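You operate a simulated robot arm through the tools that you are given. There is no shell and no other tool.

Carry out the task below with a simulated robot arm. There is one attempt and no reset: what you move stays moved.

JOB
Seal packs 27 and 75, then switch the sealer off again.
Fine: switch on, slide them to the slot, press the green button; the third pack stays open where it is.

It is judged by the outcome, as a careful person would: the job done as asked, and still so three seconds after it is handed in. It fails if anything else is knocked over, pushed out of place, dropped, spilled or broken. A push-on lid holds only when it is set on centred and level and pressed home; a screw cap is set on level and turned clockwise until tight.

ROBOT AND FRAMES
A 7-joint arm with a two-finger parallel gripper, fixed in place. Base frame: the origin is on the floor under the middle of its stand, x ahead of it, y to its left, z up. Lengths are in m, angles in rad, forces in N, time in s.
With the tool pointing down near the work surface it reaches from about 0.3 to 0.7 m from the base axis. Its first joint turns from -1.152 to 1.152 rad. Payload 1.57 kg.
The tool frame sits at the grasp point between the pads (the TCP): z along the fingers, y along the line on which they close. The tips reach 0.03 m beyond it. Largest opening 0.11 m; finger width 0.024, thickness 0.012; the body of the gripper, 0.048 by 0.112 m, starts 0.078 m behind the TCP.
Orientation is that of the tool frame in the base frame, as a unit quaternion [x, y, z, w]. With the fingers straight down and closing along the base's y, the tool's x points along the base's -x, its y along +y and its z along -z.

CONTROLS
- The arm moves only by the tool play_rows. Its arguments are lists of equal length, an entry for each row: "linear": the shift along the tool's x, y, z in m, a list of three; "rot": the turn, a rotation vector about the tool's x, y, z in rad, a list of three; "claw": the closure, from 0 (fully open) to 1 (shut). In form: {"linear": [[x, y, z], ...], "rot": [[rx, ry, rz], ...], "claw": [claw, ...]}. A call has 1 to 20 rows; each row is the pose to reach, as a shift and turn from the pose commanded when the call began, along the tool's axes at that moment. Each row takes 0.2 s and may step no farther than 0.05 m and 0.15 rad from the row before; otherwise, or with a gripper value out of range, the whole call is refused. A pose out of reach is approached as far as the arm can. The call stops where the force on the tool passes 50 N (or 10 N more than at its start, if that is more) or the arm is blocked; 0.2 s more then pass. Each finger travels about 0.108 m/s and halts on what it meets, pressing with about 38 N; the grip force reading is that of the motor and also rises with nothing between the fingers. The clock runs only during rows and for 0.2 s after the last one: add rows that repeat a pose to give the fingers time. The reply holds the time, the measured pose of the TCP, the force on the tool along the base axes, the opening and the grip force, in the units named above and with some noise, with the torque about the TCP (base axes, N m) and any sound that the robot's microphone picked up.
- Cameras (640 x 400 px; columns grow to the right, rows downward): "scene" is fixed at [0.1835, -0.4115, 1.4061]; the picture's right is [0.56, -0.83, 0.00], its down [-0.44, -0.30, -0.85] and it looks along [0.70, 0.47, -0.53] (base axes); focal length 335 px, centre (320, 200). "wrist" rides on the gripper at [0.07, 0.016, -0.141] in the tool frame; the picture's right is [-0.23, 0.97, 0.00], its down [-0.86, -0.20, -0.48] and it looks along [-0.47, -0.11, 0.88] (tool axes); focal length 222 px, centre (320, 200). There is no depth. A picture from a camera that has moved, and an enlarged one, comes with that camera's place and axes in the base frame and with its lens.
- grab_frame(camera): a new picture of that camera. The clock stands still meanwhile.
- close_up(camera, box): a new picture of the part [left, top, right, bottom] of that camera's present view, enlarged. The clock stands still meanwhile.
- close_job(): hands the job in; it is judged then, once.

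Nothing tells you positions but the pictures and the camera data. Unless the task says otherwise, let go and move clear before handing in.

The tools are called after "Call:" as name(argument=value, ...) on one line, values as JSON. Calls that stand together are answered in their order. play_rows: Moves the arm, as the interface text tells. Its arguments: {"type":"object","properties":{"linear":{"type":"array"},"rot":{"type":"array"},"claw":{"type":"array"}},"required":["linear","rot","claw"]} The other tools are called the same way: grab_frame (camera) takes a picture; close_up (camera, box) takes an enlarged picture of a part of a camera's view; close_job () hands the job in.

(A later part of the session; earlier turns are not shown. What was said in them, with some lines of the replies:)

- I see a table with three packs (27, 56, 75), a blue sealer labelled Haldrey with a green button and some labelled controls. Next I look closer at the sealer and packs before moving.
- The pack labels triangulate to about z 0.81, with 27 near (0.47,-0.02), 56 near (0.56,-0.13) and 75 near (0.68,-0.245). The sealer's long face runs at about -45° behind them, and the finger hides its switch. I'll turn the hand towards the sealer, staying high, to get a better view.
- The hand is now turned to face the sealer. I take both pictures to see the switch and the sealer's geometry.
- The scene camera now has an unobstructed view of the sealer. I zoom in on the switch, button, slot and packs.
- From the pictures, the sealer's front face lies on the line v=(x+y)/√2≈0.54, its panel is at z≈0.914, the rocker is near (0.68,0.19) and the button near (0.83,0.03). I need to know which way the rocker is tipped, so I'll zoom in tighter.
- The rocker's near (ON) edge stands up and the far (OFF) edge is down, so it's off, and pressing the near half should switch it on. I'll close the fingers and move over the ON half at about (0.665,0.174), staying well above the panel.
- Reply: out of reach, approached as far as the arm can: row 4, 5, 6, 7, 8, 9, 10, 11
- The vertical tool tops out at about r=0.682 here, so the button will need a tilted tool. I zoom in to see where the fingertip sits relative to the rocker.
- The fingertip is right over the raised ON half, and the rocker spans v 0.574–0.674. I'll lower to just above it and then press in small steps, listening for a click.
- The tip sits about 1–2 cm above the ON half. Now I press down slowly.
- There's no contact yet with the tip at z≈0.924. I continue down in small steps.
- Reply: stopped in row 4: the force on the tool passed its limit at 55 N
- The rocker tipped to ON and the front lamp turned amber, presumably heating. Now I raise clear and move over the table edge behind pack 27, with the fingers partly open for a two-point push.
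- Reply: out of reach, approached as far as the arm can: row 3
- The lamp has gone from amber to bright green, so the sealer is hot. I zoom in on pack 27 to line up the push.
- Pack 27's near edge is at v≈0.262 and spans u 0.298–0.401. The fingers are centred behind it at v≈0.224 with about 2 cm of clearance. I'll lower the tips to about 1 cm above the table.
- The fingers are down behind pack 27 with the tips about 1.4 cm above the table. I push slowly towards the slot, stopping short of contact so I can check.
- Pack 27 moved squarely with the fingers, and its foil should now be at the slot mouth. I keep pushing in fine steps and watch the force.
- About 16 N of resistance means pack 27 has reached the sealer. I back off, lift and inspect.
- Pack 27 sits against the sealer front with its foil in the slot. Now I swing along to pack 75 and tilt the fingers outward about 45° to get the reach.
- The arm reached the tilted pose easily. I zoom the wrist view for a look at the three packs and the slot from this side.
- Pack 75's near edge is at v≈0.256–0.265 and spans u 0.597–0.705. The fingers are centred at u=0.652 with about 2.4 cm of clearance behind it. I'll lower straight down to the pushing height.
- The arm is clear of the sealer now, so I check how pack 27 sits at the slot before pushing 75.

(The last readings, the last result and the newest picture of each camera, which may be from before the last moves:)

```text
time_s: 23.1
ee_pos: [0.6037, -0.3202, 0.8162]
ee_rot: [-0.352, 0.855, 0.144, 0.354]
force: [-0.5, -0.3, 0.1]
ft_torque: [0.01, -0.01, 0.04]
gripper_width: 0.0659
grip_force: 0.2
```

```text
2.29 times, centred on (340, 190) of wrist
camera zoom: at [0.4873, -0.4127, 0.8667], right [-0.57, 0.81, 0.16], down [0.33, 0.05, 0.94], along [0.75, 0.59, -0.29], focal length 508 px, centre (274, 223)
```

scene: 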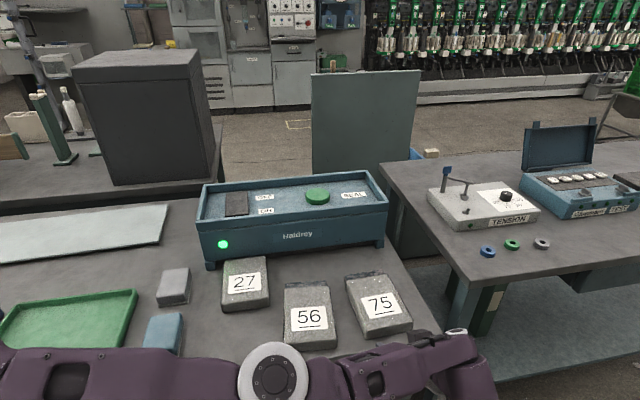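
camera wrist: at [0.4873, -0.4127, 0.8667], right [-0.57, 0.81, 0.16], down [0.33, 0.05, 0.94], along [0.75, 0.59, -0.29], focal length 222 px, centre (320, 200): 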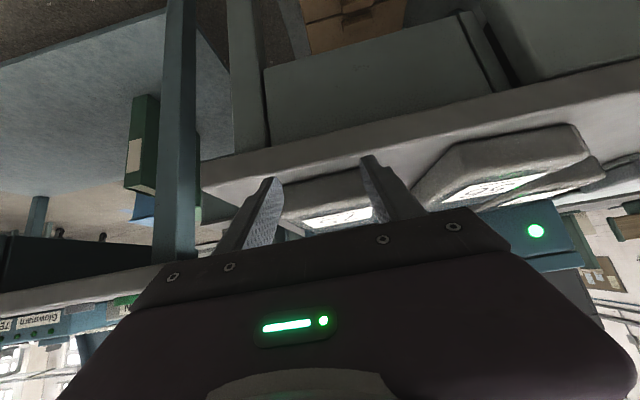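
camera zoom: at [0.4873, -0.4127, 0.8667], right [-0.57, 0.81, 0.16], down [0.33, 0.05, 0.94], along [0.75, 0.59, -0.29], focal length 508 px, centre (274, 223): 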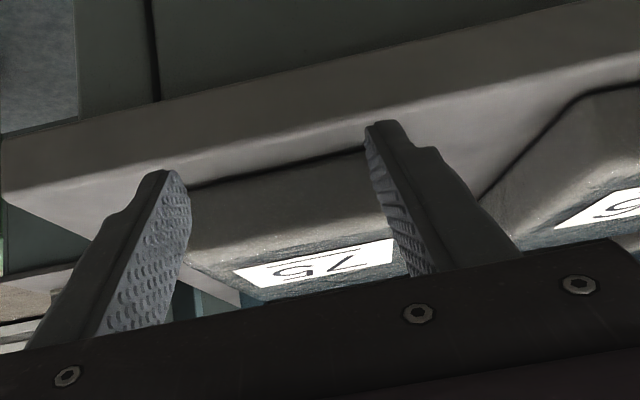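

Pack 27 sits square with its foil fully under the jaw. Now I push pack 75 slowly towards the slot, stopping short for a check.

Call:
play_rows(linear=[[-0.007, 0.0001, 0.0071], [-0.0141, 0.0002, 0.0142], [-0.0197, 0.0002, 0.0198], [-0.0253, 0.0003, 0.0255], [-0.031, 0.0003, 0.0312], [-0.0366, 0.0004, 0.0368], [-0.0422, 0.0005, 0.0425], [-0.0479, 0.0005, 0.0482], [-0.0535, 0.0006, 0.0538], [-0.0591, 0.0007, 0.0595], [-0.0647, 0.0007, 0.0652], [-0.0704, 0.0008, 0.0708], [-0.076, 0.0009, 0.0765], [-0.0809, 0.0009, 0.0815], [-0.0851, 0.001, 0.0857], [-0.0851, 0.001, 0.0857]], rot=[[0, 0, 0], [0, 0, 0], [0, 0, 0], [0, 0, 0], [0, 0, 0], [0, 0, 0], [0, 0, 0], [0, 0, 0], [0, 0, 0], [0, 0, 0], [0, 0, 0], [0, 0, 0], [0, 0, 0], [0, 0, 0], [0, 0, 0], [0, 0, 0]], claw=[0.4, 0.4, 0.4, 0.4, 0.4, 0.4, 0.4, 0.4, 0.4, 0.4, 0.4, 0.4, 0.4, 0.4, 0.4, 0.4])

Call:
grab_frame(camera="scene")

Call:
grab_frame(camera="wrist")

Call:
close_up(camera="scene", box=[310, 200, 450, 340])

```text
time_s: 26.6
ee_pos: [0.6878, -0.2304, 0.8165]
ee_rot: [-0.352, 0.854, 0.144, 0.354]
force: [-0.6, 0.5, -0.2]
ft_torque: [0.01, 0.0, 0.0]
gripper_width: 0.0659
grip_force: 0.1
out of reach, approached as far as the arm can: row 14
```

```text
taken
```

scene: 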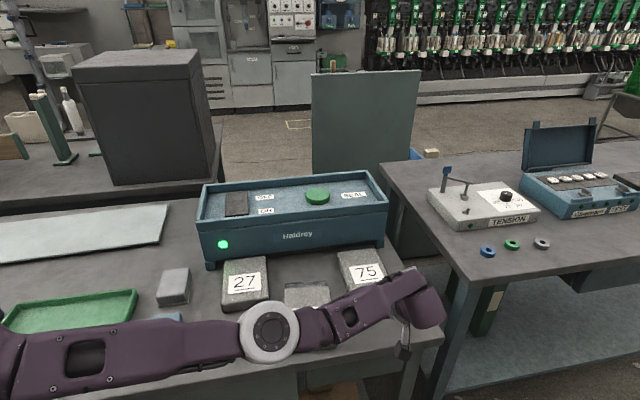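

```text
taken
camera wrist: at [0.5712, -0.3241, 0.8671], right [-0.57, 0.81, 0.16], down [0.33, 0.05, 0.94], along [0.75, 0.59, -0.29], focal length 222 px, centre (320, 200)
```

wrist: 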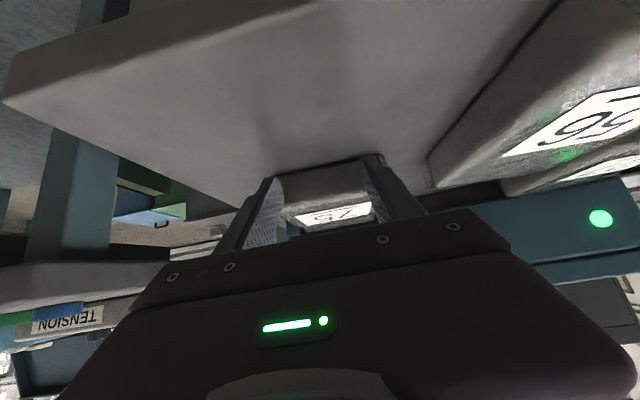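

```text
2.86 times, centred on (380, 270) of scene
camera zoom: at [0.1836, -0.4115, 1.4061], right [0.56, -0.83, 0.0], down [-0.44, -0.3, -0.85], along [0.7, 0.47, -0.53], focal length 958 px, centre (149, 0)
```

zoom: 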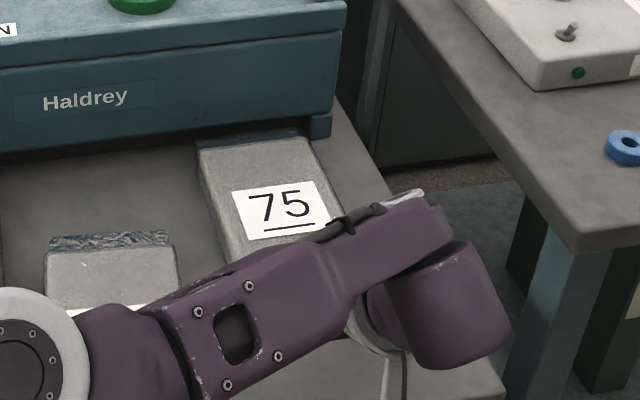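

Pack 75's foil is at the slot mouth and clear of the right foot. I continue in fine steps with the force in view.

Call:
play_rows(linear=[[-0.0028, 0.0, 0.0028], [-0.0056, 0.0, 0.0057], [-0.0084, 0.0, 0.0085], [-0.0105, 0.0, 0.0106], [-0.0127, 0.0, 0.0128], [-0.0127, 0.0, 0.0128]], rot=[[0, 0, 0], [0, 0, 0], [0, 0, 0], [0, 0, 0], [0, 0, 0], [0, 0, 0]], claw=[0.4, 0.4, 0.4, 0.4, 0.4, 0.4])

Call:
close_up(camera="scene", box=[310, 200, 450, 340])

```text
time_s: 27.9
ee_pos: [0.6979, -0.2175, 0.8167]
ee_rot: [-0.351, 0.854, 0.145, 0.356]
force: [0.5, -0.8, 0.1]
ft_torque: [-0.01, 0.0, -0.03]
gripper_width: 0.0658
grip_force: 0.0
out of reach, approached as far as the arm can: row 1, 2, 3, 4, 5, 6
```

```text
2.86 times, centred on (380, 270) of scene
camera zoom: at [0.1835, -0.4115, 1.4061], right [0.56, -0.83, 0.0], down [-0.44, -0.3, -0.85], along [0.7, 0.47, -0.53], focal length 958 px, centre (149, 0)
```

zoom: 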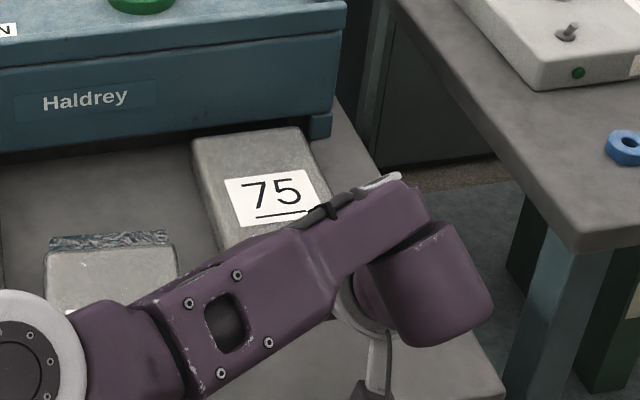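

The arm is at the reach limit with this heading and pack 75 still needs about 1–2 cm. I'll back off slightly, turn the heading 20° towards the radial direction for more reach, and close the fingers for a centred push.

Call:
play_rows(linear=[[0.0123, 0, -0.0124], [0.0246, 0, -0.0248], [0.0246, 0, -0.0248], [0.0246, 0, -0.0248], [0.0246, 0, -0.0248], [0.0246, 0, -0.0248], [0.0246, 0, -0.0248]], rot=[[0, 0, 0], [0, 0, 0], [0.083, 0, 0.083], [0.165, 0, 0.165], [0.2475, 0, 0.2475], [0.2475, 0, 0.2475], [0.2475, 0, 0.2475]], claw=[0.4, 0.4, 1, 1, 1, 1, 1])

Call:
grab_frame(camera="wrist")

Call:
grab_frame(camera="scene")

```text
time_s: 29.6
ee_pos: [0.6717, -0.2425, 0.8161]
ee_rot: [-0.198, 0.902, 0.082, 0.375]
force: [0.2, 0.1, 0.1]
ft_torque: [0.01, 0.0, -0.02]
gripper_width: 0.0
grip_force: 21.0
```

```text
taken
camera wrist: at [0.5303, -0.2898, 0.8666], right [-0.26, 0.95, 0.16], down [0.32, -0.07, 0.94], along [0.91, 0.3, -0.29], focal length 222 px, centre (320, 200)
```

wrist: 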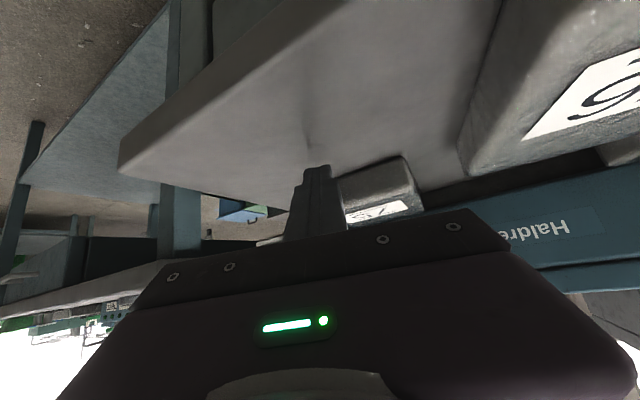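

```text
taken
```

scene: 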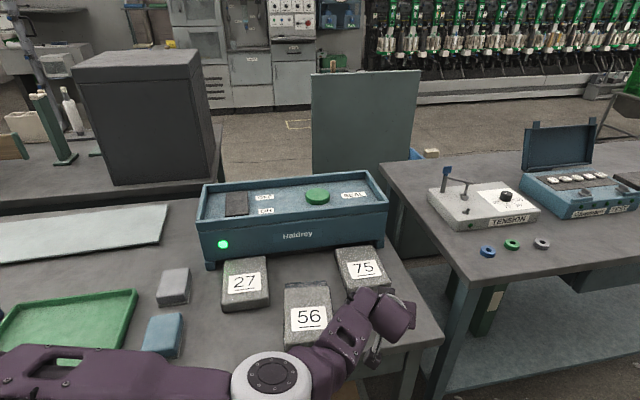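

The closed fingers are lined up with the middle of pack 75's near edge (u≈0.645), and reach is no longer a problem. I push the rest of the way in fine steps.

Call:
play_rows(linear=[[-0.0052, 0.0035, 0.0081], [-0.0118, 0.0069, 0.0147], [-0.0185, 0.0104, 0.0214], [-0.0204, 0.0114, 0.0234], [-0.0224, 0.0125, 0.0254], [-0.0238, 0.0131, 0.0267], [-0.0251, 0.0138, 0.028], [-0.0264, 0.0145, 0.0293], [-0.0264, 0.0145, 0.0293]], rot=[[0, 0, 0], [0, 0, 0], [0, 0, 0], [0, 0, 0], [0, 0, 0], [0, 0, 0], [0, 0, 0], [0, 0, 0], [0, 0, 0]], claw=[1, 1, 1, 1, 1, 1, 1, 1, 1])

Call:
close_up(camera="scene", box=[310, 200, 450, 340])

Call:
close_up(camera="wrist", box=[240, 110, 480, 260])

```text
time_s: 31.6
ee_pos: [0.7031, -0.2122, 0.8154]
ee_rot: [-0.197, 0.902, 0.081, 0.375]
force: [0.3, 0.0, 0.2]
ft_torque: [-0.02, -0.03, -0.01]
gripper_width: 0.0001
grip_force: 21.3
```

```text
2.86 times, centred on (380, 270) of scene
camera zoom: at [0.1835, -0.4115, 1.4061], right [0.56, -0.83, 0.0], down [-0.44, -0.3, -0.85], along [0.7, 0.47, -0.53], focal length 958 px, centre (149, 0)
```

zoom: 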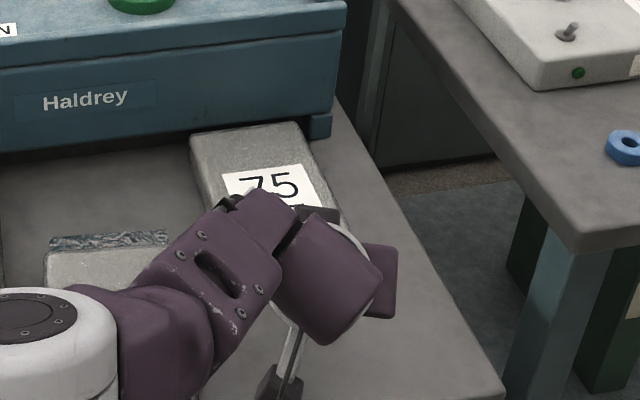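

```text
2.67 times, centred on (360, 185) of wrist
camera zoom: at [0.5604, -0.2606, 0.8649], right [-0.26, 0.95, 0.16], down [0.32, -0.07, 0.94], along [0.91, 0.3, -0.29], focal length 592 px, centre (213, 240)
```

zoom: 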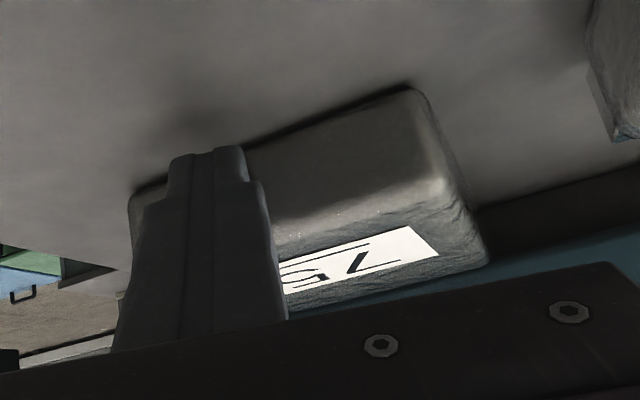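

There's still no resistance with the contact at v≈0.379. I continue in 2 mm steps.

Call:
play_rows(linear=[[-0.0013, 0.0007, 0.0013], [-0.0026, 0.0014, 0.0027], [-0.004, 0.0021, 0.004], [-0.004, 0.0021, 0.004]], rot=[[0, 0, 0], [0, 0, 0], [0, 0, 0], [0, 0, 0]], claw=[1, 1, 1, 1])

Call:
close_up(camera="scene", box=[320, 210, 420, 290])

```text
time_s: 32.5
ee_pos: [0.7064, -0.212, 0.8144]
ee_rot: [-0.197, 0.903, 0.08, 0.374]
force: [-27.7, -16.2, 4.0]
ft_torque: [-0.14, 0.3, 0.26]
gripper_width: 0.0
grip_force: 21.0
```

```text
5.00 times, centred on (370, 250) of scene
camera zoom: at [0.1828, -0.4119, 1.4061], right [0.56, -0.83, 0.0], down [-0.44, -0.3, -0.85], along [0.7, 0.47, -0.53], focal length 1676 px, centre (70, -50)
```

zoom: 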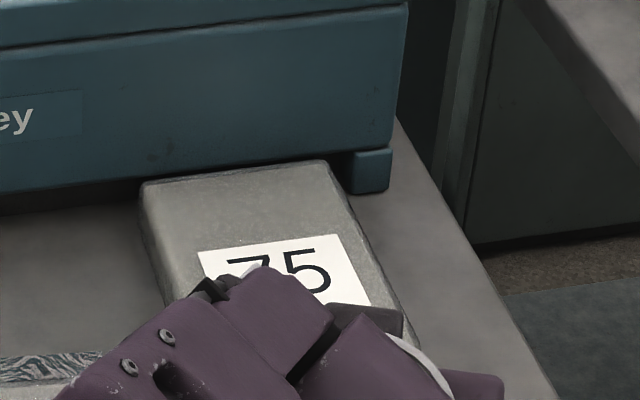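

About 30 N of resistance means pack 75 is home against the sealer. I back straight off, lift clear and check both packs.

Call:
play_rows(linear=[[0.0066, -0.0035, -0.0067], [0.0166, -0.0087, -0.0166], [0.0265, -0.0138, -0.0266], [-0.0019, -0.0138, -0.0548], [-0.0302, -0.0138, -0.083], [-0.0586, -0.0138, -0.1113], [-0.087, -0.0138, -0.1395], [-0.1153, -0.0138, -0.1677], [-0.1437, -0.0138, -0.196], [-0.1437, -0.0138, -0.196]], rot=[[0, 0, 0], [0, 0, 0], [0, 0, 0], [0, 0, 0], [0, 0, 0], [0, 0, 0], [0, 0, 0], [0, 0, 0], [0, 0, 0], [0, 0, 0]], claw=[1, 1, 1, 1, 1, 1, 1, 1, 1, 1])

Call:
grab_frame(camera="scene")

Call:
grab_frame(camera="wrist")

```text
time_s: 34.8
ee_pos: [0.68, -0.2368, 1.056]
ee_rot: [-0.198, 0.902, 0.081, 0.375]
force: [-0.5, -0.2, 0.1]
ft_torque: [0.0, -0.01, 0.01]
gripper_width: 0.0
grip_force: 21.3
```

```text
taken
```

scene: 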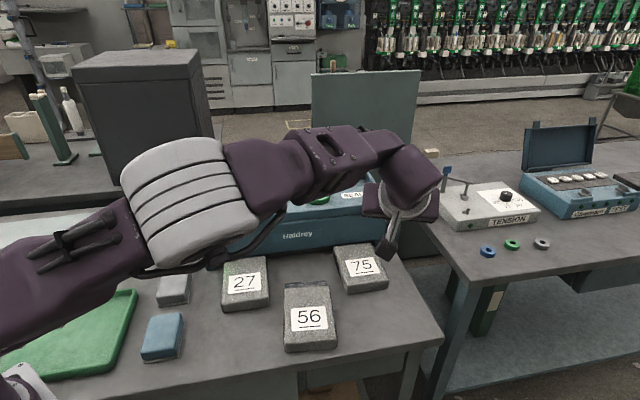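

```text
taken
camera wrist: at [0.537, -0.2849, 1.1056], right [-0.26, 0.95, 0.16], down [0.32, -0.07, 0.94], along [0.91, 0.3, -0.29], focal length 222 px, centre (320, 200)
```

wrist: 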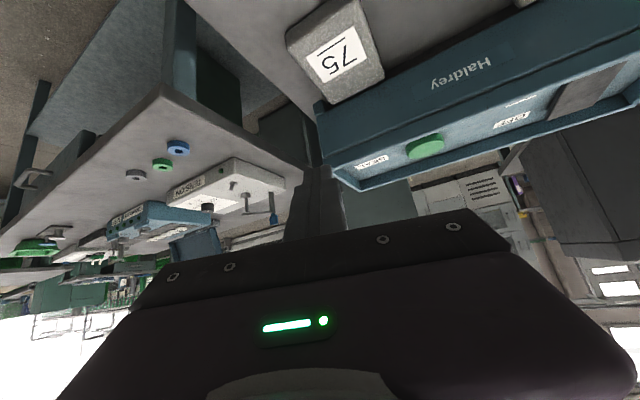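

Both packs are at the slot and 56 is untouched. I zoom in to get an accurate fix on the green button and confirm the packs sit square.

Call:
close_up(camera="wrist", box=[340, 100, 540, 200])

Call:
close_up(camera="wrist", box=[270, 0, 430, 120])

Call:
close_up(camera="scene", box=[200, 225, 400, 360])

```text
3.20 times, centred on (440, 150) of wrist
camera zoom: at [0.537, -0.2849, 1.1056], right [-0.26, 0.95, 0.16], down [0.32, -0.07, 0.94], along [0.91, 0.3, -0.29], focal length 711 px, centre (-64, 360)
```

zoom: 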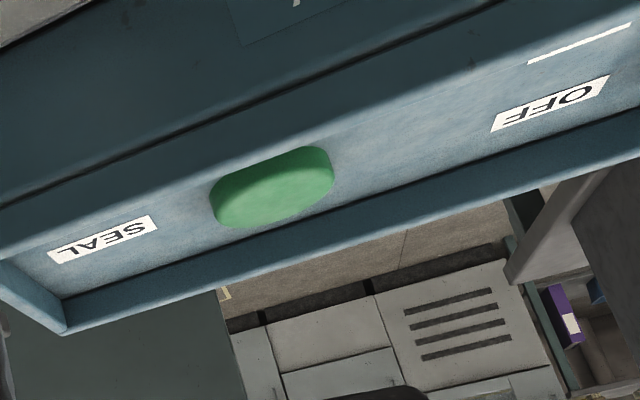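

```text
3.33 times, centred on (350, 60) of wrist
camera zoom: at [0.537, -0.2849, 1.1056], right [-0.26, 0.95, 0.16], down [0.32, -0.07, 0.94], along [0.91, 0.3, -0.29], focal length 740 px, centre (220, 667)
```

zoom: 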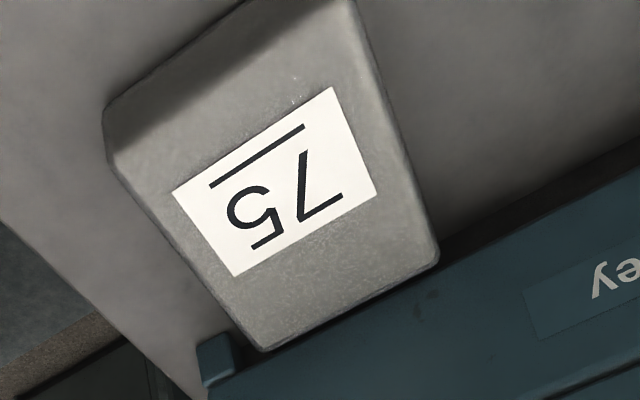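

```text
2.96 times, centred on (300, 292) of scene
camera zoom: at [0.1835, -0.4115, 1.4061], right [0.56, -0.83, 0.0], down [-0.44, -0.3, -0.85], along [0.7, 0.47, -0.53], focal length 993 px, centre (379, -74)
```

zoom: 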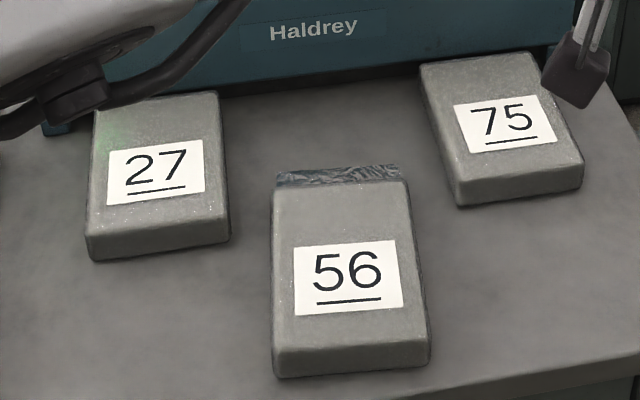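

Both packs sit square against the sealer with their foil in the slot. The button top is at about (0.830,0.034,0.930). I move in high towards it, turning the tool to point radially outward.

Call:
play_rows(linear=[[-0.0153, 0.0314, 0.0186], [-0.0305, 0.0629, 0.0371], [-0.0458, 0.0943, 0.0557], [-0.0611, 0.1258, 0.0743], [-0.0764, 0.1572, 0.0929], [-0.0916, 0.1887, 0.1114], [-0.1069, 0.2201, 0.13], [-0.1069, 0.2201, 0.13]], rot=[[0.0385, 0, 0.0383], [0.077, 0, 0.0766], [0.1155, 0, 0.1149], [0.1539, 0, 0.1532], [0.1924, 0, 0.1915], [0.2309, 0, 0.2298], [0.2694, 0, 0.2681], [0.2694, 0, 0.2681]], claw=[1, 1, 1, 1, 1, 1, 1, 1])

Call:
grab_frame(camera="scene")

Call:
grab_frame(camera="wrist")

```text
time_s: 36.5
ee_pos: [0.7389, 0.0336, 1.0395]
ee_rot: [-0.022, 0.923, 0.009, 0.385]
force: [-0.5, 0.2, -0.3]
ft_torque: [-0.01, 0.01, 0.02]
gripper_width: 0.0
grip_force: 21.8
```

```text
taken
```

scene: 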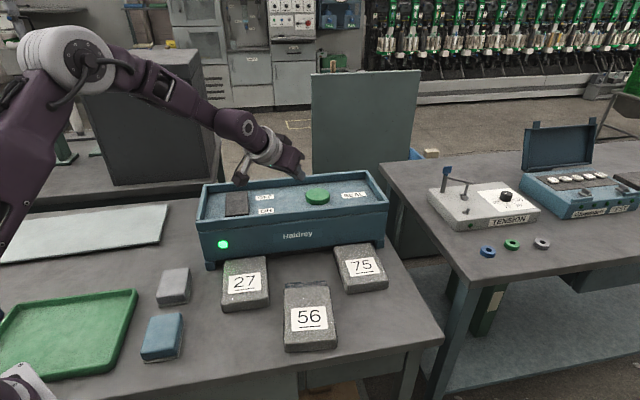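

```text
taken
camera wrist: at [0.5893, 0.0425, 1.0884], right [0.11, 0.98, 0.16], down [0.27, -0.18, 0.94], along [0.96, -0.06, -0.29], focal length 222 px, centre (320, 200)
```

wrist: 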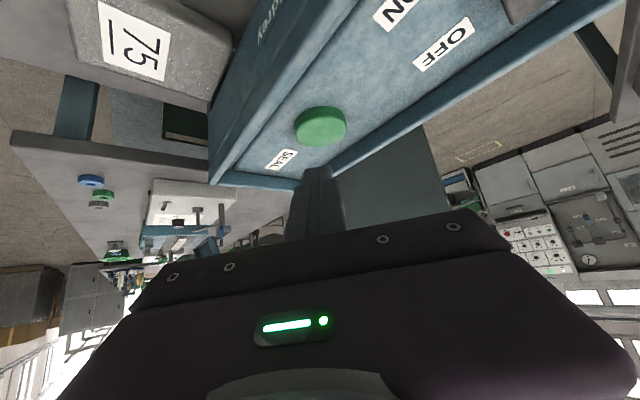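

The tool is near the button. I zoom in for an exact alignment.

Call:
close_up(camera="wrist", box=[240, 80, 400, 200])

Call:
close_up(camera="scene", box=[210, 100, 390, 240])

```text
3.33 times, centred on (320, 140) of wrist
camera zoom: at [0.5893, 0.0425, 1.0884], right [0.11, 0.98, 0.16], down [0.27, -0.18, 0.94], along [0.96, -0.06, -0.29], focal length 740 px, centre (320, 400)
```

zoom: 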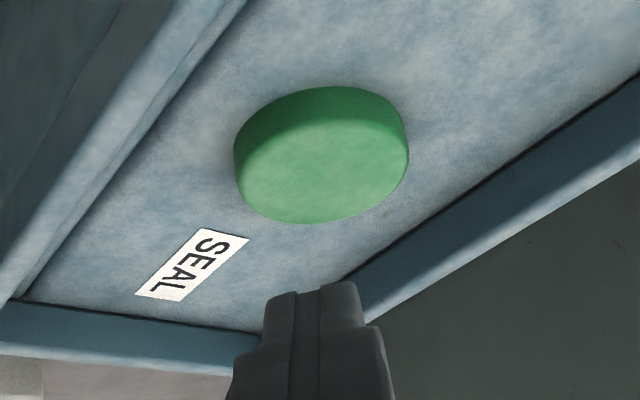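

```text
2.86 times, centred on (300, 170) of scene
camera zoom: at [0.1836, -0.4115, 1.4061], right [0.56, -0.83, 0.0], down [-0.44, -0.3, -0.85], along [0.7, 0.47, -0.53], focal length 958 px, centre (377, 286)
```

zoom: 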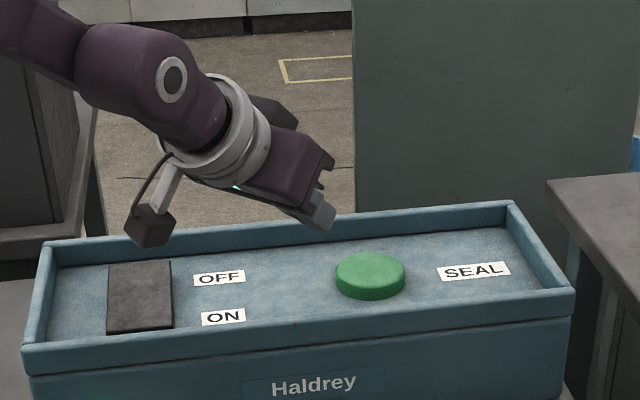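

The button's top centre refines to about (0.828,0.038,0.93). I move so the tip is about 3 cm above it.

Call:
play_rows(linear=[[-0.0055, 0, 0.029], [-0.0109, 0, 0.0579], [-0.0164, 0, 0.0869], [-0.0164, 0, 0.0869]], rot=[[0, 0, 0], [0, 0, 0], [0, 0, 0], [0, 0, 0]], claw=[1, 1, 1, 1])

Call:
close_up(camera="wrist", box=[240, 60, 400, 200])

Call:
close_up(camera="scene", box=[210, 100, 390, 240])

```text
time_s: 37.5
ee_pos: [0.8125, 0.0367, 0.9874]
ee_rot: [-0.023, 0.923, 0.009, 0.383]
force: [0.1, -0.2, 0.5]
ft_torque: [0.02, 0.0, -0.03]
gripper_width: 0.0
grip_force: 21.0
```

```text
2.86 times, centred on (320, 130) of wrist
camera zoom: at [0.6625, 0.0457, 1.0379], right [0.11, 0.98, 0.16], down [0.27, -0.18, 0.94], along [0.96, -0.06, -0.29], focal length 635 px, centre (320, 400)
```

zoom: 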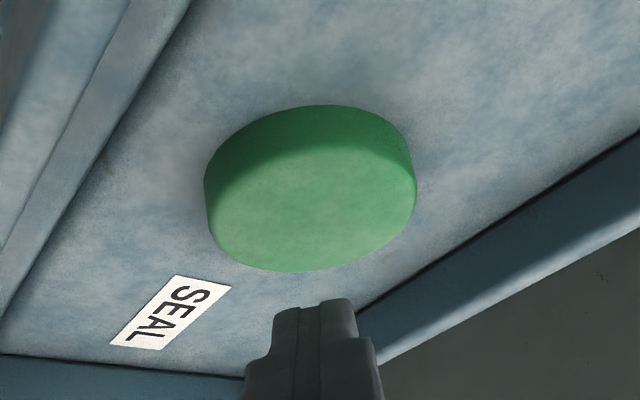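

```text
2.86 times, centred on (300, 170) of scene
camera zoom: at [0.1836, -0.4115, 1.4061], right [0.56, -0.83, 0.0], down [-0.44, -0.3, -0.85], along [0.7, 0.47, -0.53], focal length 958 px, centre (377, 286)
```

zoom: 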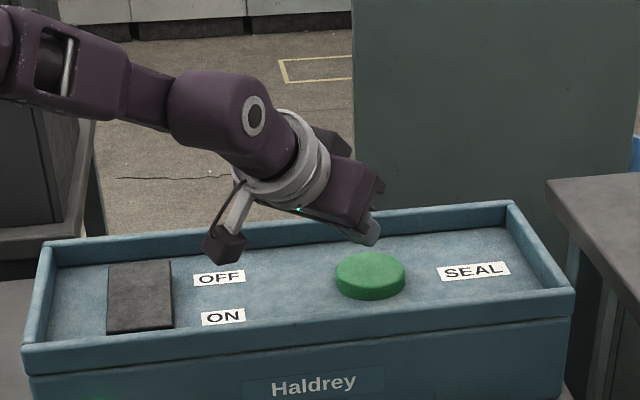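

The tip is above the button centre. I lower to contact and press in small steps.

Call:
play_rows(linear=[[-0.0005, 0.003, 0.0005], [0.0078, 0.003, 0.0077], [0.0142, 0.003, 0.0141], [0.0171, 0.003, 0.0169], [0.0192, 0.003, 0.019], [0.0213, 0.003, 0.0211], [0.0235, 0.003, 0.0233]], rot=[[0, 0, 0], [0, 0, 0], [0, 0, 0], [0, 0, 0], [0, 0, 0], [0, 0, 0], [0, 0, 0]], claw=[1, 1, 1, 1, 1, 1, 1])

Call:
close_up(camera="scene", box=[210, 100, 390, 240])

Call:
close_up(camera="wrist", box=[240, 60, 400, 200])

```text
time_s: 39.1
ee_pos: [0.8122, 0.0402, 0.9559]
ee_rot: [-0.023, 0.923, 0.009, 0.384]
force: [0.7, 0.7, 1.3]
ft_torque: [0.01, 0.05, -0.01]
gripper_width: 0.0001
grip_force: 21.3
```

```text
2.86 times, centred on (300, 170) of scene
camera zoom: at [0.1835, -0.4115, 1.4061], right [0.56, -0.83, 0.0], down [-0.44, -0.3, -0.85], along [0.7, 0.47, -0.53], focal length 958 px, centre (377, 286)
```

zoom: 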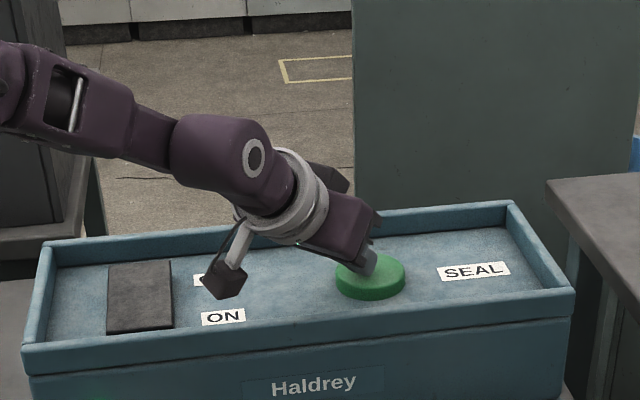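

```text
2.86 times, centred on (320, 130) of wrist
camera zoom: at [0.662, 0.0483, 1.0057], right [0.11, 0.98, 0.16], down [0.27, -0.18, 0.94], along [0.96, -0.06, -0.29], focal length 635 px, centre (320, 400)
```

zoom: 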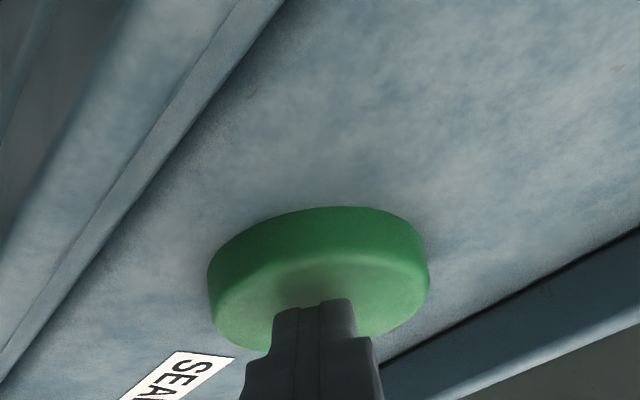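

The tip is just at the button surface with no click yet. I press further.

Call:
play_rows(linear=[[0.0021, 0, 0.0021], [0.0043, 0, 0.0042], [0.0064, 0, 0.0063], [0.0085, 0, 0.0085]], rot=[[0, 0, 0], [0, 0, 0], [0, 0, 0], [0, 0, 0]], claw=[1, 1, 1, 1])

Call:
close_up(camera="scene", box=[190, 160, 400, 300])

```text
time_s: 40.1
ee_pos: [0.8138, 0.0393, 0.9477]
ee_rot: [-0.024, 0.921, 0.009, 0.388]
force: [-10.1, -1.4, 34.3]
ft_torque: [-0.02, -0.23, 0.0]
gripper_width: 0.0003
grip_force: 21.1
heard: click
```

```text
2.86 times, centred on (295, 230) of scene
camera zoom: at [0.1824, -0.4116, 1.4062], right [0.56, -0.83, 0.0], down [-0.44, -0.3, -0.85], along [0.7, 0.47, -0.53], focal length 958 px, centre (391, 114)
```

zoom: 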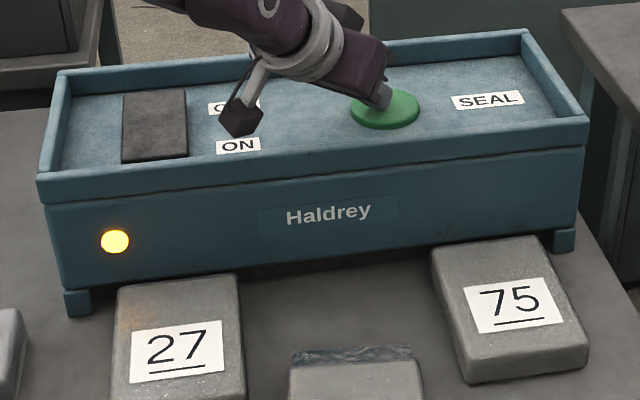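

A click was heard and the lamp turned amber, so the seal cycle is running. I hold still briefly and watch the lamp.

Call:
play_rows(linear=[[0, 0, 0], [0, 0, 0], [0, 0, 0], [0, 0, 0], [0, 0, 0], [0, 0, 0], [0, 0, 0], [0, 0, 0]], rot=[[0, 0, 0], [0, 0, 0], [0, 0, 0], [0, 0, 0], [0, 0, 0], [0, 0, 0], [0, 0, 0], [0, 0, 0]], claw=[1, 1, 1, 1, 1, 1, 1, 1])

Call:
close_up(camera="scene", box=[190, 160, 400, 300])

```text
time_s: 42.0
ee_pos: [0.8131, 0.0399, 0.9484]
ee_rot: [-0.023, 0.921, 0.009, 0.389]
force: [0.2, -2.4, 35.4]
ft_torque: [-0.02, -0.45, -0.07]
gripper_width: 0.0
grip_force: 21.3
```

```text
2.86 times, centred on (295, 230) of scene
camera zoom: at [0.1826, -0.4116, 1.4062], right [0.56, -0.83, 0.0], down [-0.44, -0.3, -0.85], along [0.7, 0.47, -0.53], focal length 958 px, centre (391, 114)
```

zoom: 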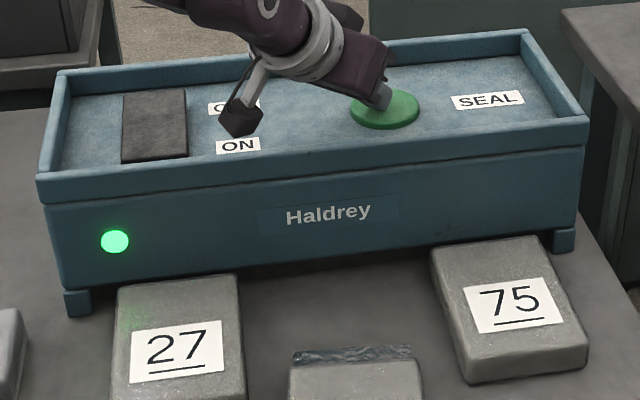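

The lamp is green again, so the cycle finished. I lift off the button straight up, then look closer at the packs.

Call:
play_rows(linear=[[-0.0142, 0, -0.0141], [-0.0356, 0, -0.0352], [-0.0569, 0, -0.0564], [-0.0569, 0, -0.0564]], rot=[[0, 0, 0], [0, 0, 0], [0, 0, 0], [0, 0, 0]], claw=[1, 1, 1, 1])

Call:
grab_frame(camera="scene")

Call:
close_up(camera="scene", box=[210, 235, 310, 315])

Call:
close_up(camera="scene", box=[310, 225, 410, 305])

```text
time_s: 43.0
ee_pos: [0.8109, 0.04, 1.0233]
ee_rot: [-0.023, 0.923, 0.009, 0.383]
force: [0.0, 0.6, 0.5]
ft_torque: [0.02, -0.03, 0.01]
gripper_width: 0.0
grip_force: 21.4
```

```text
taken
```

scene: 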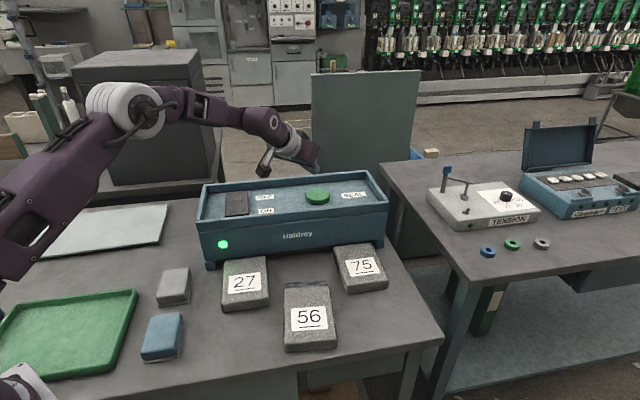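

```text
5.00 times, centred on (260, 275) of scene
camera zoom: at [0.1835, -0.4115, 1.4061], right [0.56, -0.83, 0.0], down [-0.44, -0.3, -0.85], along [0.7, 0.47, -0.53], focal length 1676 px, centre (620, -175)
```

zoom: 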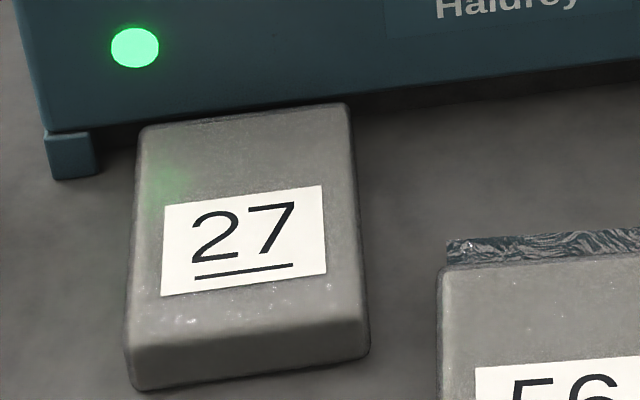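

```text
5.00 times, centred on (360, 265) of scene
camera zoom: at [0.1835, -0.4115, 1.4061], right [0.56, -0.83, 0.0], down [-0.44, -0.3, -0.85], along [0.7, 0.47, -0.53], focal length 1676 px, centre (120, -125)
```

zoom: 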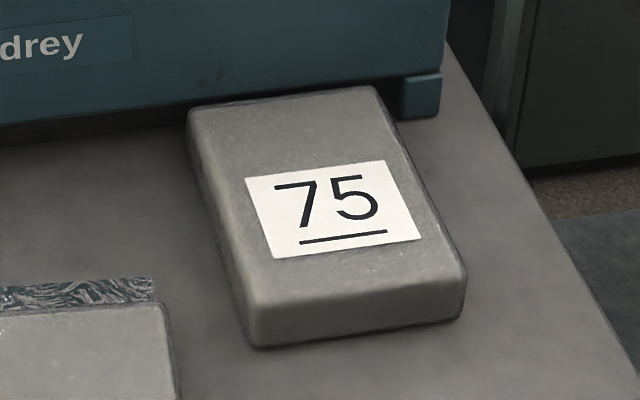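

Both packs are square and home with their mouths inside the sealer. Next I switch off by pressing the far (OFF) half of the rocker, at about (0.707,0.219). I move there high, with the tool turned to point that way.

Call:
play_rows(linear=[[0.0124, 0.0298, -0.0142], [0.0248, 0.0595, -0.0284], [0.0372, 0.0893, -0.0426], [0.0496, 0.1191, -0.0567], [0.062, 0.1488, -0.0709], [0.0744, 0.1786, -0.0851], [0.0744, 0.1786, -0.0851]], rot=[[-0.0296, 0, -0.0294], [-0.0593, 0, -0.0587], [-0.0889, 0, -0.0881], [-0.1185, 0, -0.1175], [-0.1482, 0, -0.1468], [-0.1778, 0, -0.1762], [-0.1778, 0, -0.1762]], claw=[1, 1, 1, 1, 1, 1, 1])

Call:
grab_frame(camera="scene")

Call:
close_up(camera="wrist", box=[220, 60, 420, 200])

Call:
close_up(camera="scene", box=[195, 120, 315, 220])

```text
time_s: 44.5
ee_pos: [0.6896, 0.2139, 1.0302]
ee_rot: [-0.138, 0.913, 0.057, 0.379]
force: [0.2, 0.0, -0.3]
ft_torque: [0.01, 0.01, -0.01]
gripper_width: 0.0001
grip_force: 21.6
```

```text
taken
```

scene: 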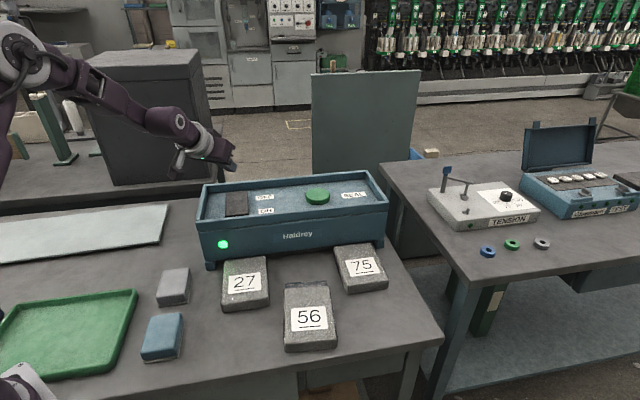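

```text
2.86 times, centred on (320, 130) of wrist
camera zoom: at [0.5422, 0.1846, 1.0805], right [-0.14, 0.98, 0.16], down [0.31, -0.11, 0.94], along [0.94, 0.18, -0.29], focal length 635 px, centre (320, 400)
```

zoom: 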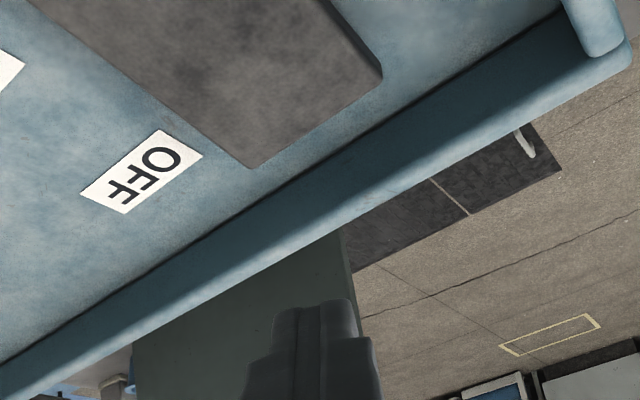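

```text
4.00 times, centred on (255, 170) of scene
camera zoom: at [0.1835, -0.4115, 1.4061], right [0.56, -0.83, 0.0], down [-0.44, -0.3, -0.85], along [0.7, 0.47, -0.53], focal length 1340 px, centre (580, 320)
```

zoom: 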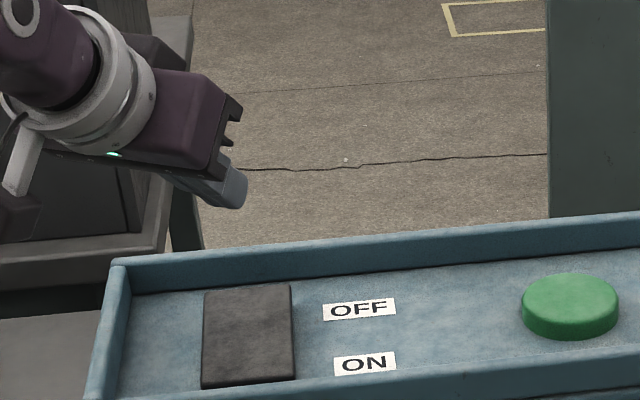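

The tip is already directly above the OFF half, at u≈0.342 and v≈0.65 (the far edge is at v≈0.667). I descend straight down and press in small steps.

Call:
play_rows(linear=[[0.0212, 0, 0.0212], [0.0389, 0, 0.0388], [0.046, 0, 0.0458], [0.0488, 0, 0.0487], [0.051, 0, 0.0508], [0.0531, 0, 0.0529], [0.0552, 0, 0.055]], rot=[[0, 0, 0], [0, 0, 0], [0, 0, 0], [0, 0, 0], [0, 0, 0], [0, 0, 0], [0, 0, 0]], claw=[1, 1, 1, 1, 1, 1, 1])

Call:
close_up(camera="scene", box=[190, 140, 330, 260])

Call:
close_up(camera="wrist", box=[220, 60, 420, 200])

```text
time_s: 46.1
ee_pos: [0.6897, 0.2117, 0.953]
ee_rot: [-0.139, 0.913, 0.057, 0.378]
force: [0.0, 0.2, 0.6]
ft_torque: [0.03, 0.0, 0.03]
gripper_width: 0.0001
grip_force: 21.3
```

```text
3.33 times, centred on (260, 200) of scene
camera zoom: at [0.1835, -0.4115, 1.4061], right [0.56, -0.83, 0.0], down [-0.44, -0.3, -0.85], along [0.7, 0.47, -0.53], focal length 1117 px, centre (520, 200)
```

zoom: 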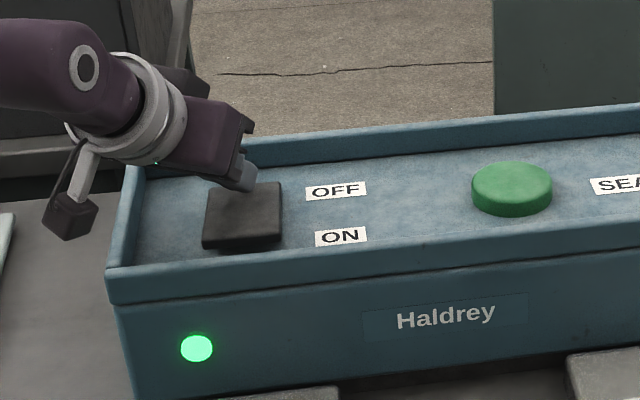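

```text
2.86 times, centred on (320, 130) of wrist
camera zoom: at [0.543, 0.1838, 1.0029], right [-0.13, 0.98, 0.16], down [0.31, -0.11, 0.94], along [0.94, 0.18, -0.29], focal length 635 px, centre (320, 400)
```

zoom: 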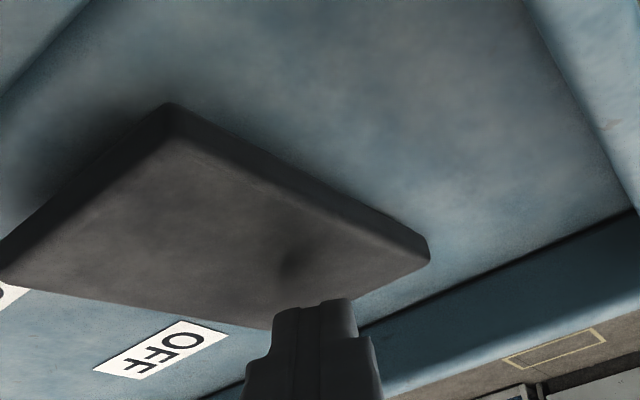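

The rocker has tipped most of the way but the lamp is still lit. I press a little further.

Call:
play_rows(linear=[[0.0014, 0, 0.0014], [0.0028, 0, 0.0028], [0.0042, 0, 0.0042], [0.0057, 0, 0.0056]], rot=[[0, 0, 0], [0, 0, 0], [0, 0, 0], [0, 0, 0]], claw=[1, 1, 1, 1])

Call:
close_up(camera="scene", box=[190, 140, 330, 260])

```text
time_s: 47.1
ee_pos: [0.6924, 0.2146, 0.9503]
ee_rot: [-0.138, 0.911, 0.058, 0.386]
force: [-7.6, -0.9, 39.2]
ft_torque: [0.07, -0.28, 0.03]
gripper_width: 0.0
grip_force: 21.5
```

```text
3.33 times, centred on (260, 200) of scene
camera zoom: at [0.1825, -0.4118, 1.4061], right [0.56, -0.83, 0.0], down [-0.44, -0.3, -0.85], along [0.7, 0.47, -0.53], focal length 1117 px, centre (520, 200)
```

zoom: 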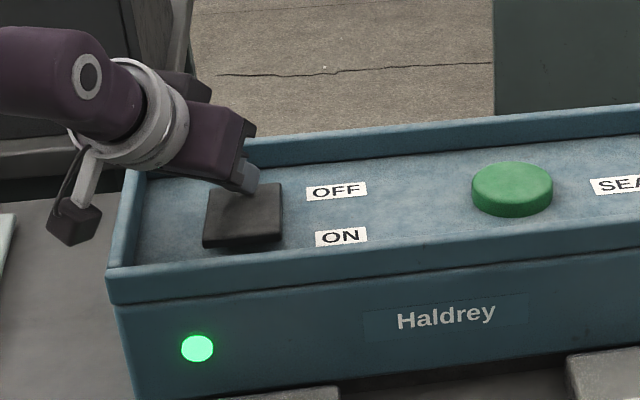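

I'm now at a firm stop at 39 N, but the lamp is still green. It may be a delayed hot indicator, so I'll lift off and see whether the rocker stays over and what the lamp does.

Call:
play_rows(linear=[[-0.0142, 0, -0.0141], [-0.0354, 0, -0.0353], [-0.0566, 0, -0.0564], [-0.0566, 0, -0.0564], [-0.0566, 0, -0.0564]], rot=[[0, 0, 0], [0, 0, 0], [0, 0, 0], [0, 0, 0], [0, 0, 0]], claw=[1, 1, 1, 1, 1])

Call:
close_up(camera="scene", box=[190, 140, 330, 260])

Call:
grab_frame(camera="wrist")

Call:
grab_frame(camera="scene")

```text
time_s: 48.4
ee_pos: [0.6901, 0.2123, 1.0244]
ee_rot: [-0.139, 0.913, 0.057, 0.38]
force: [-0.4, 0.4, -0.1]
ft_torque: [-0.03, 0.03, 0.0]
gripper_width: 0.0
grip_force: 21.4
```

```text
3.33 times, centred on (260, 200) of scene
camera zoom: at [0.1835, -0.4115, 1.4061], right [0.56, -0.83, 0.0], down [-0.44, -0.3, -0.85], along [0.7, 0.47, -0.53], focal length 1117 px, centre (520, 200)
```

zoom: 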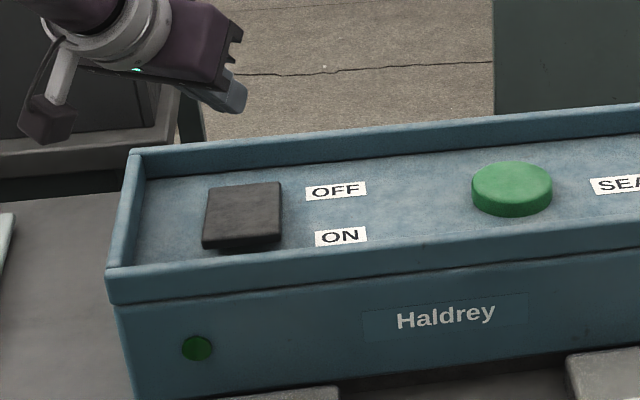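

```text
taken
camera wrist: at [0.5442, 0.1834, 1.0742], right [-0.13, 0.98, 0.16], down [0.31, -0.11, 0.94], along [0.94, 0.18, -0.29], focal length 222 px, centre (320, 200)
```

wrist: 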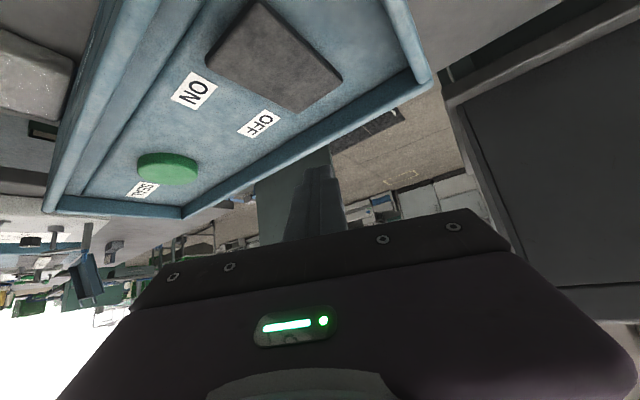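

```text
taken
```

scene: 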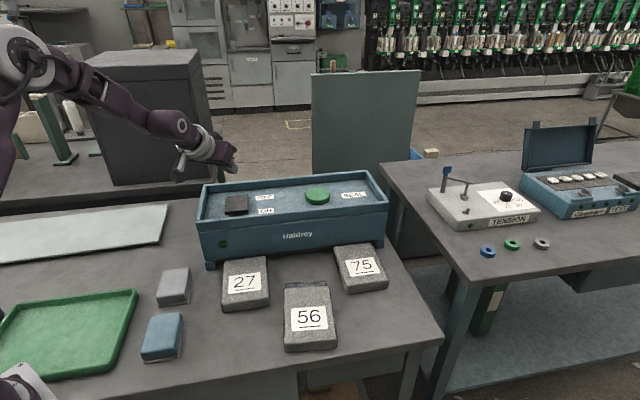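

The lamp has gone out and the rocker rests in OFF. I retract up and back, clear of everything, then compare the final layout with the start.

Call:
play_rows(linear=[[0.0, 0, -0.035], [0.01, 0, -0.07], [0.025, 0, -0.105], [0.04, 0, -0.14], [0.055, 0, -0.175], [0.0702, 0, -0.212], [0.0702, 0, -0.212], [0.0702, 0, -0.212]], rot=[[0, 0, 0], [0, 0, 0], [0, 0, 0], [0, 0, 0], [0, 0, 0], [0, 0, 0], [0, 0, 0], [0, 0, 0]], claw=[1, 1, 1, 1, 1, 1, 1, 1])

Call:
grab_frame(camera="scene")

Call:
close_up(camera="scene", box=[190, 160, 400, 291])

Call:
close_up(camera="scene", box=[190, 220, 430, 370])

Call:
grab_frame(camera="wrist")

```text
time_s: 50.1
ee_pos: [0.5107, 0.1485, 1.0941]
ee_rot: [-0.133, 0.912, 0.064, 0.383]
force: [-0.4, -0.1, 0.3]
ft_torque: [-0.04, -0.01, -0.01]
gripper_width: 0.0
grip_force: 21.3
out of reach, approached as far as the arm can: row 6, 7
```

```text
taken
```

scene: 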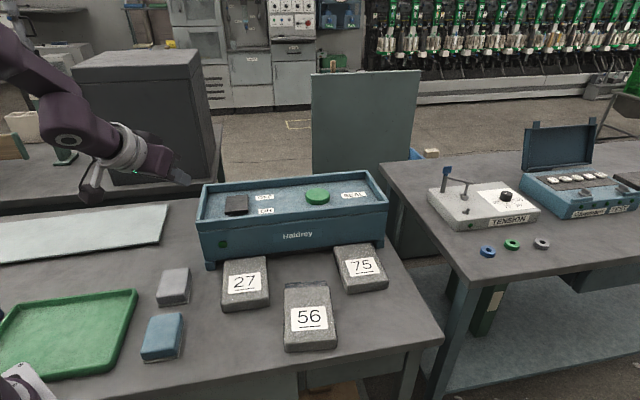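

```text
3.05 times, centred on (295, 226) of scene
camera zoom: at [0.1835, -0.4115, 1.4061], right [0.56, -0.83, 0.0], down [-0.44, -0.3, -0.85], along [0.7, 0.47, -0.53], focal length 1021 px, centre (396, 122)
```

zoom: 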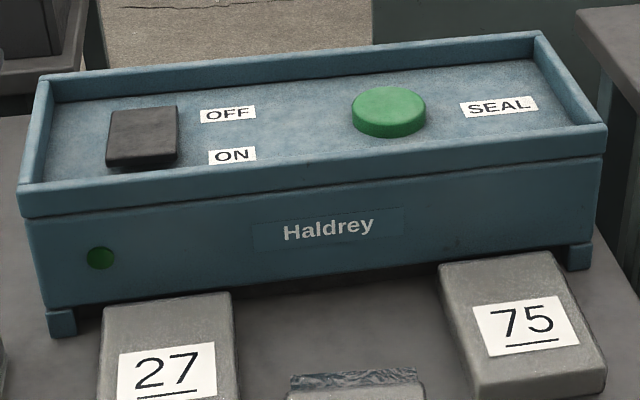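

```text
2.67 times, centred on (310, 295) of scene
camera zoom: at [0.1835, -0.4115, 1.4061], right [0.56, -0.83, 0.0], down [-0.44, -0.3, -0.85], along [0.7, 0.47, -0.53], focal length 894 px, centre (347, -53)
```

zoom: 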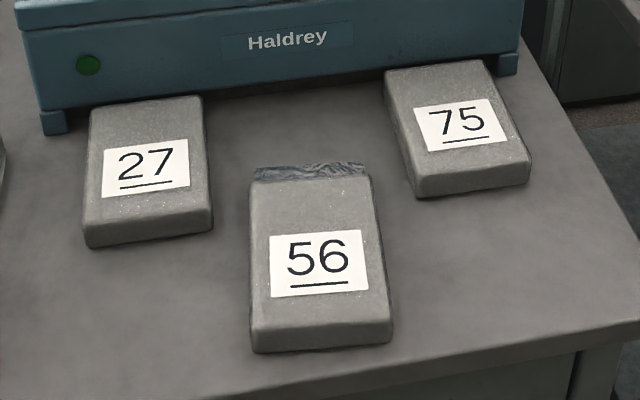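

```text
taken
camera wrist: at [0.3625, 0.1186, 1.1435], right [-0.13, 0.97, 0.18], down [0.31, -0.13, 0.94], along [0.94, 0.18, -0.28], focal length 222 px, centre (320, 200)
```

wrist: 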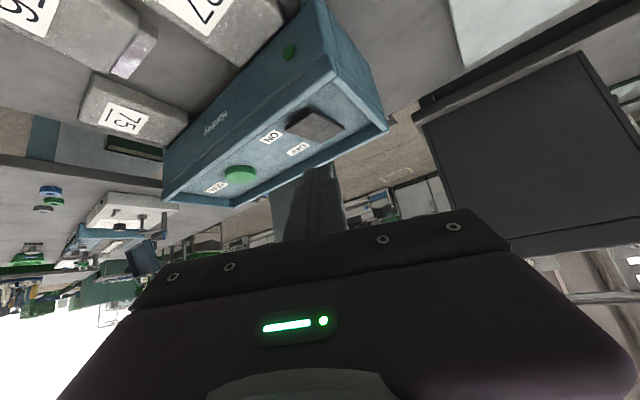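

Pictures from the end match the start: the sealer and pack 56 have not moved. The rocker is back on OFF with the lamp dark, packs 27 and 75 sit home in the slot after a full seal cycle, and the arm is clear. I hand the job in.

Call:
close_job()

```text
The job is handed in.
```

Packs 27 and 75 went through one full seal cycle together, and the sealer is switched off again. I couldn't see the seals themselves because both mouths are still inside the slot.

- **Sealing:** I switched on and pressed the green button only once the lamp was green. There was a click, then the lamp went amber and came back to green. Both packs were pushed right up against the sealer front beforehand, with their foil fully under the jaw.
- **Sealer:** the rocker is back on OFF, the lamp is dark, and the sealer hasn't moved.
- **Pack 56:** still open and exactly where it was.
- **Arm:** raised and pulled back clear. Packs 27 and 75 are still sitting at the slot.
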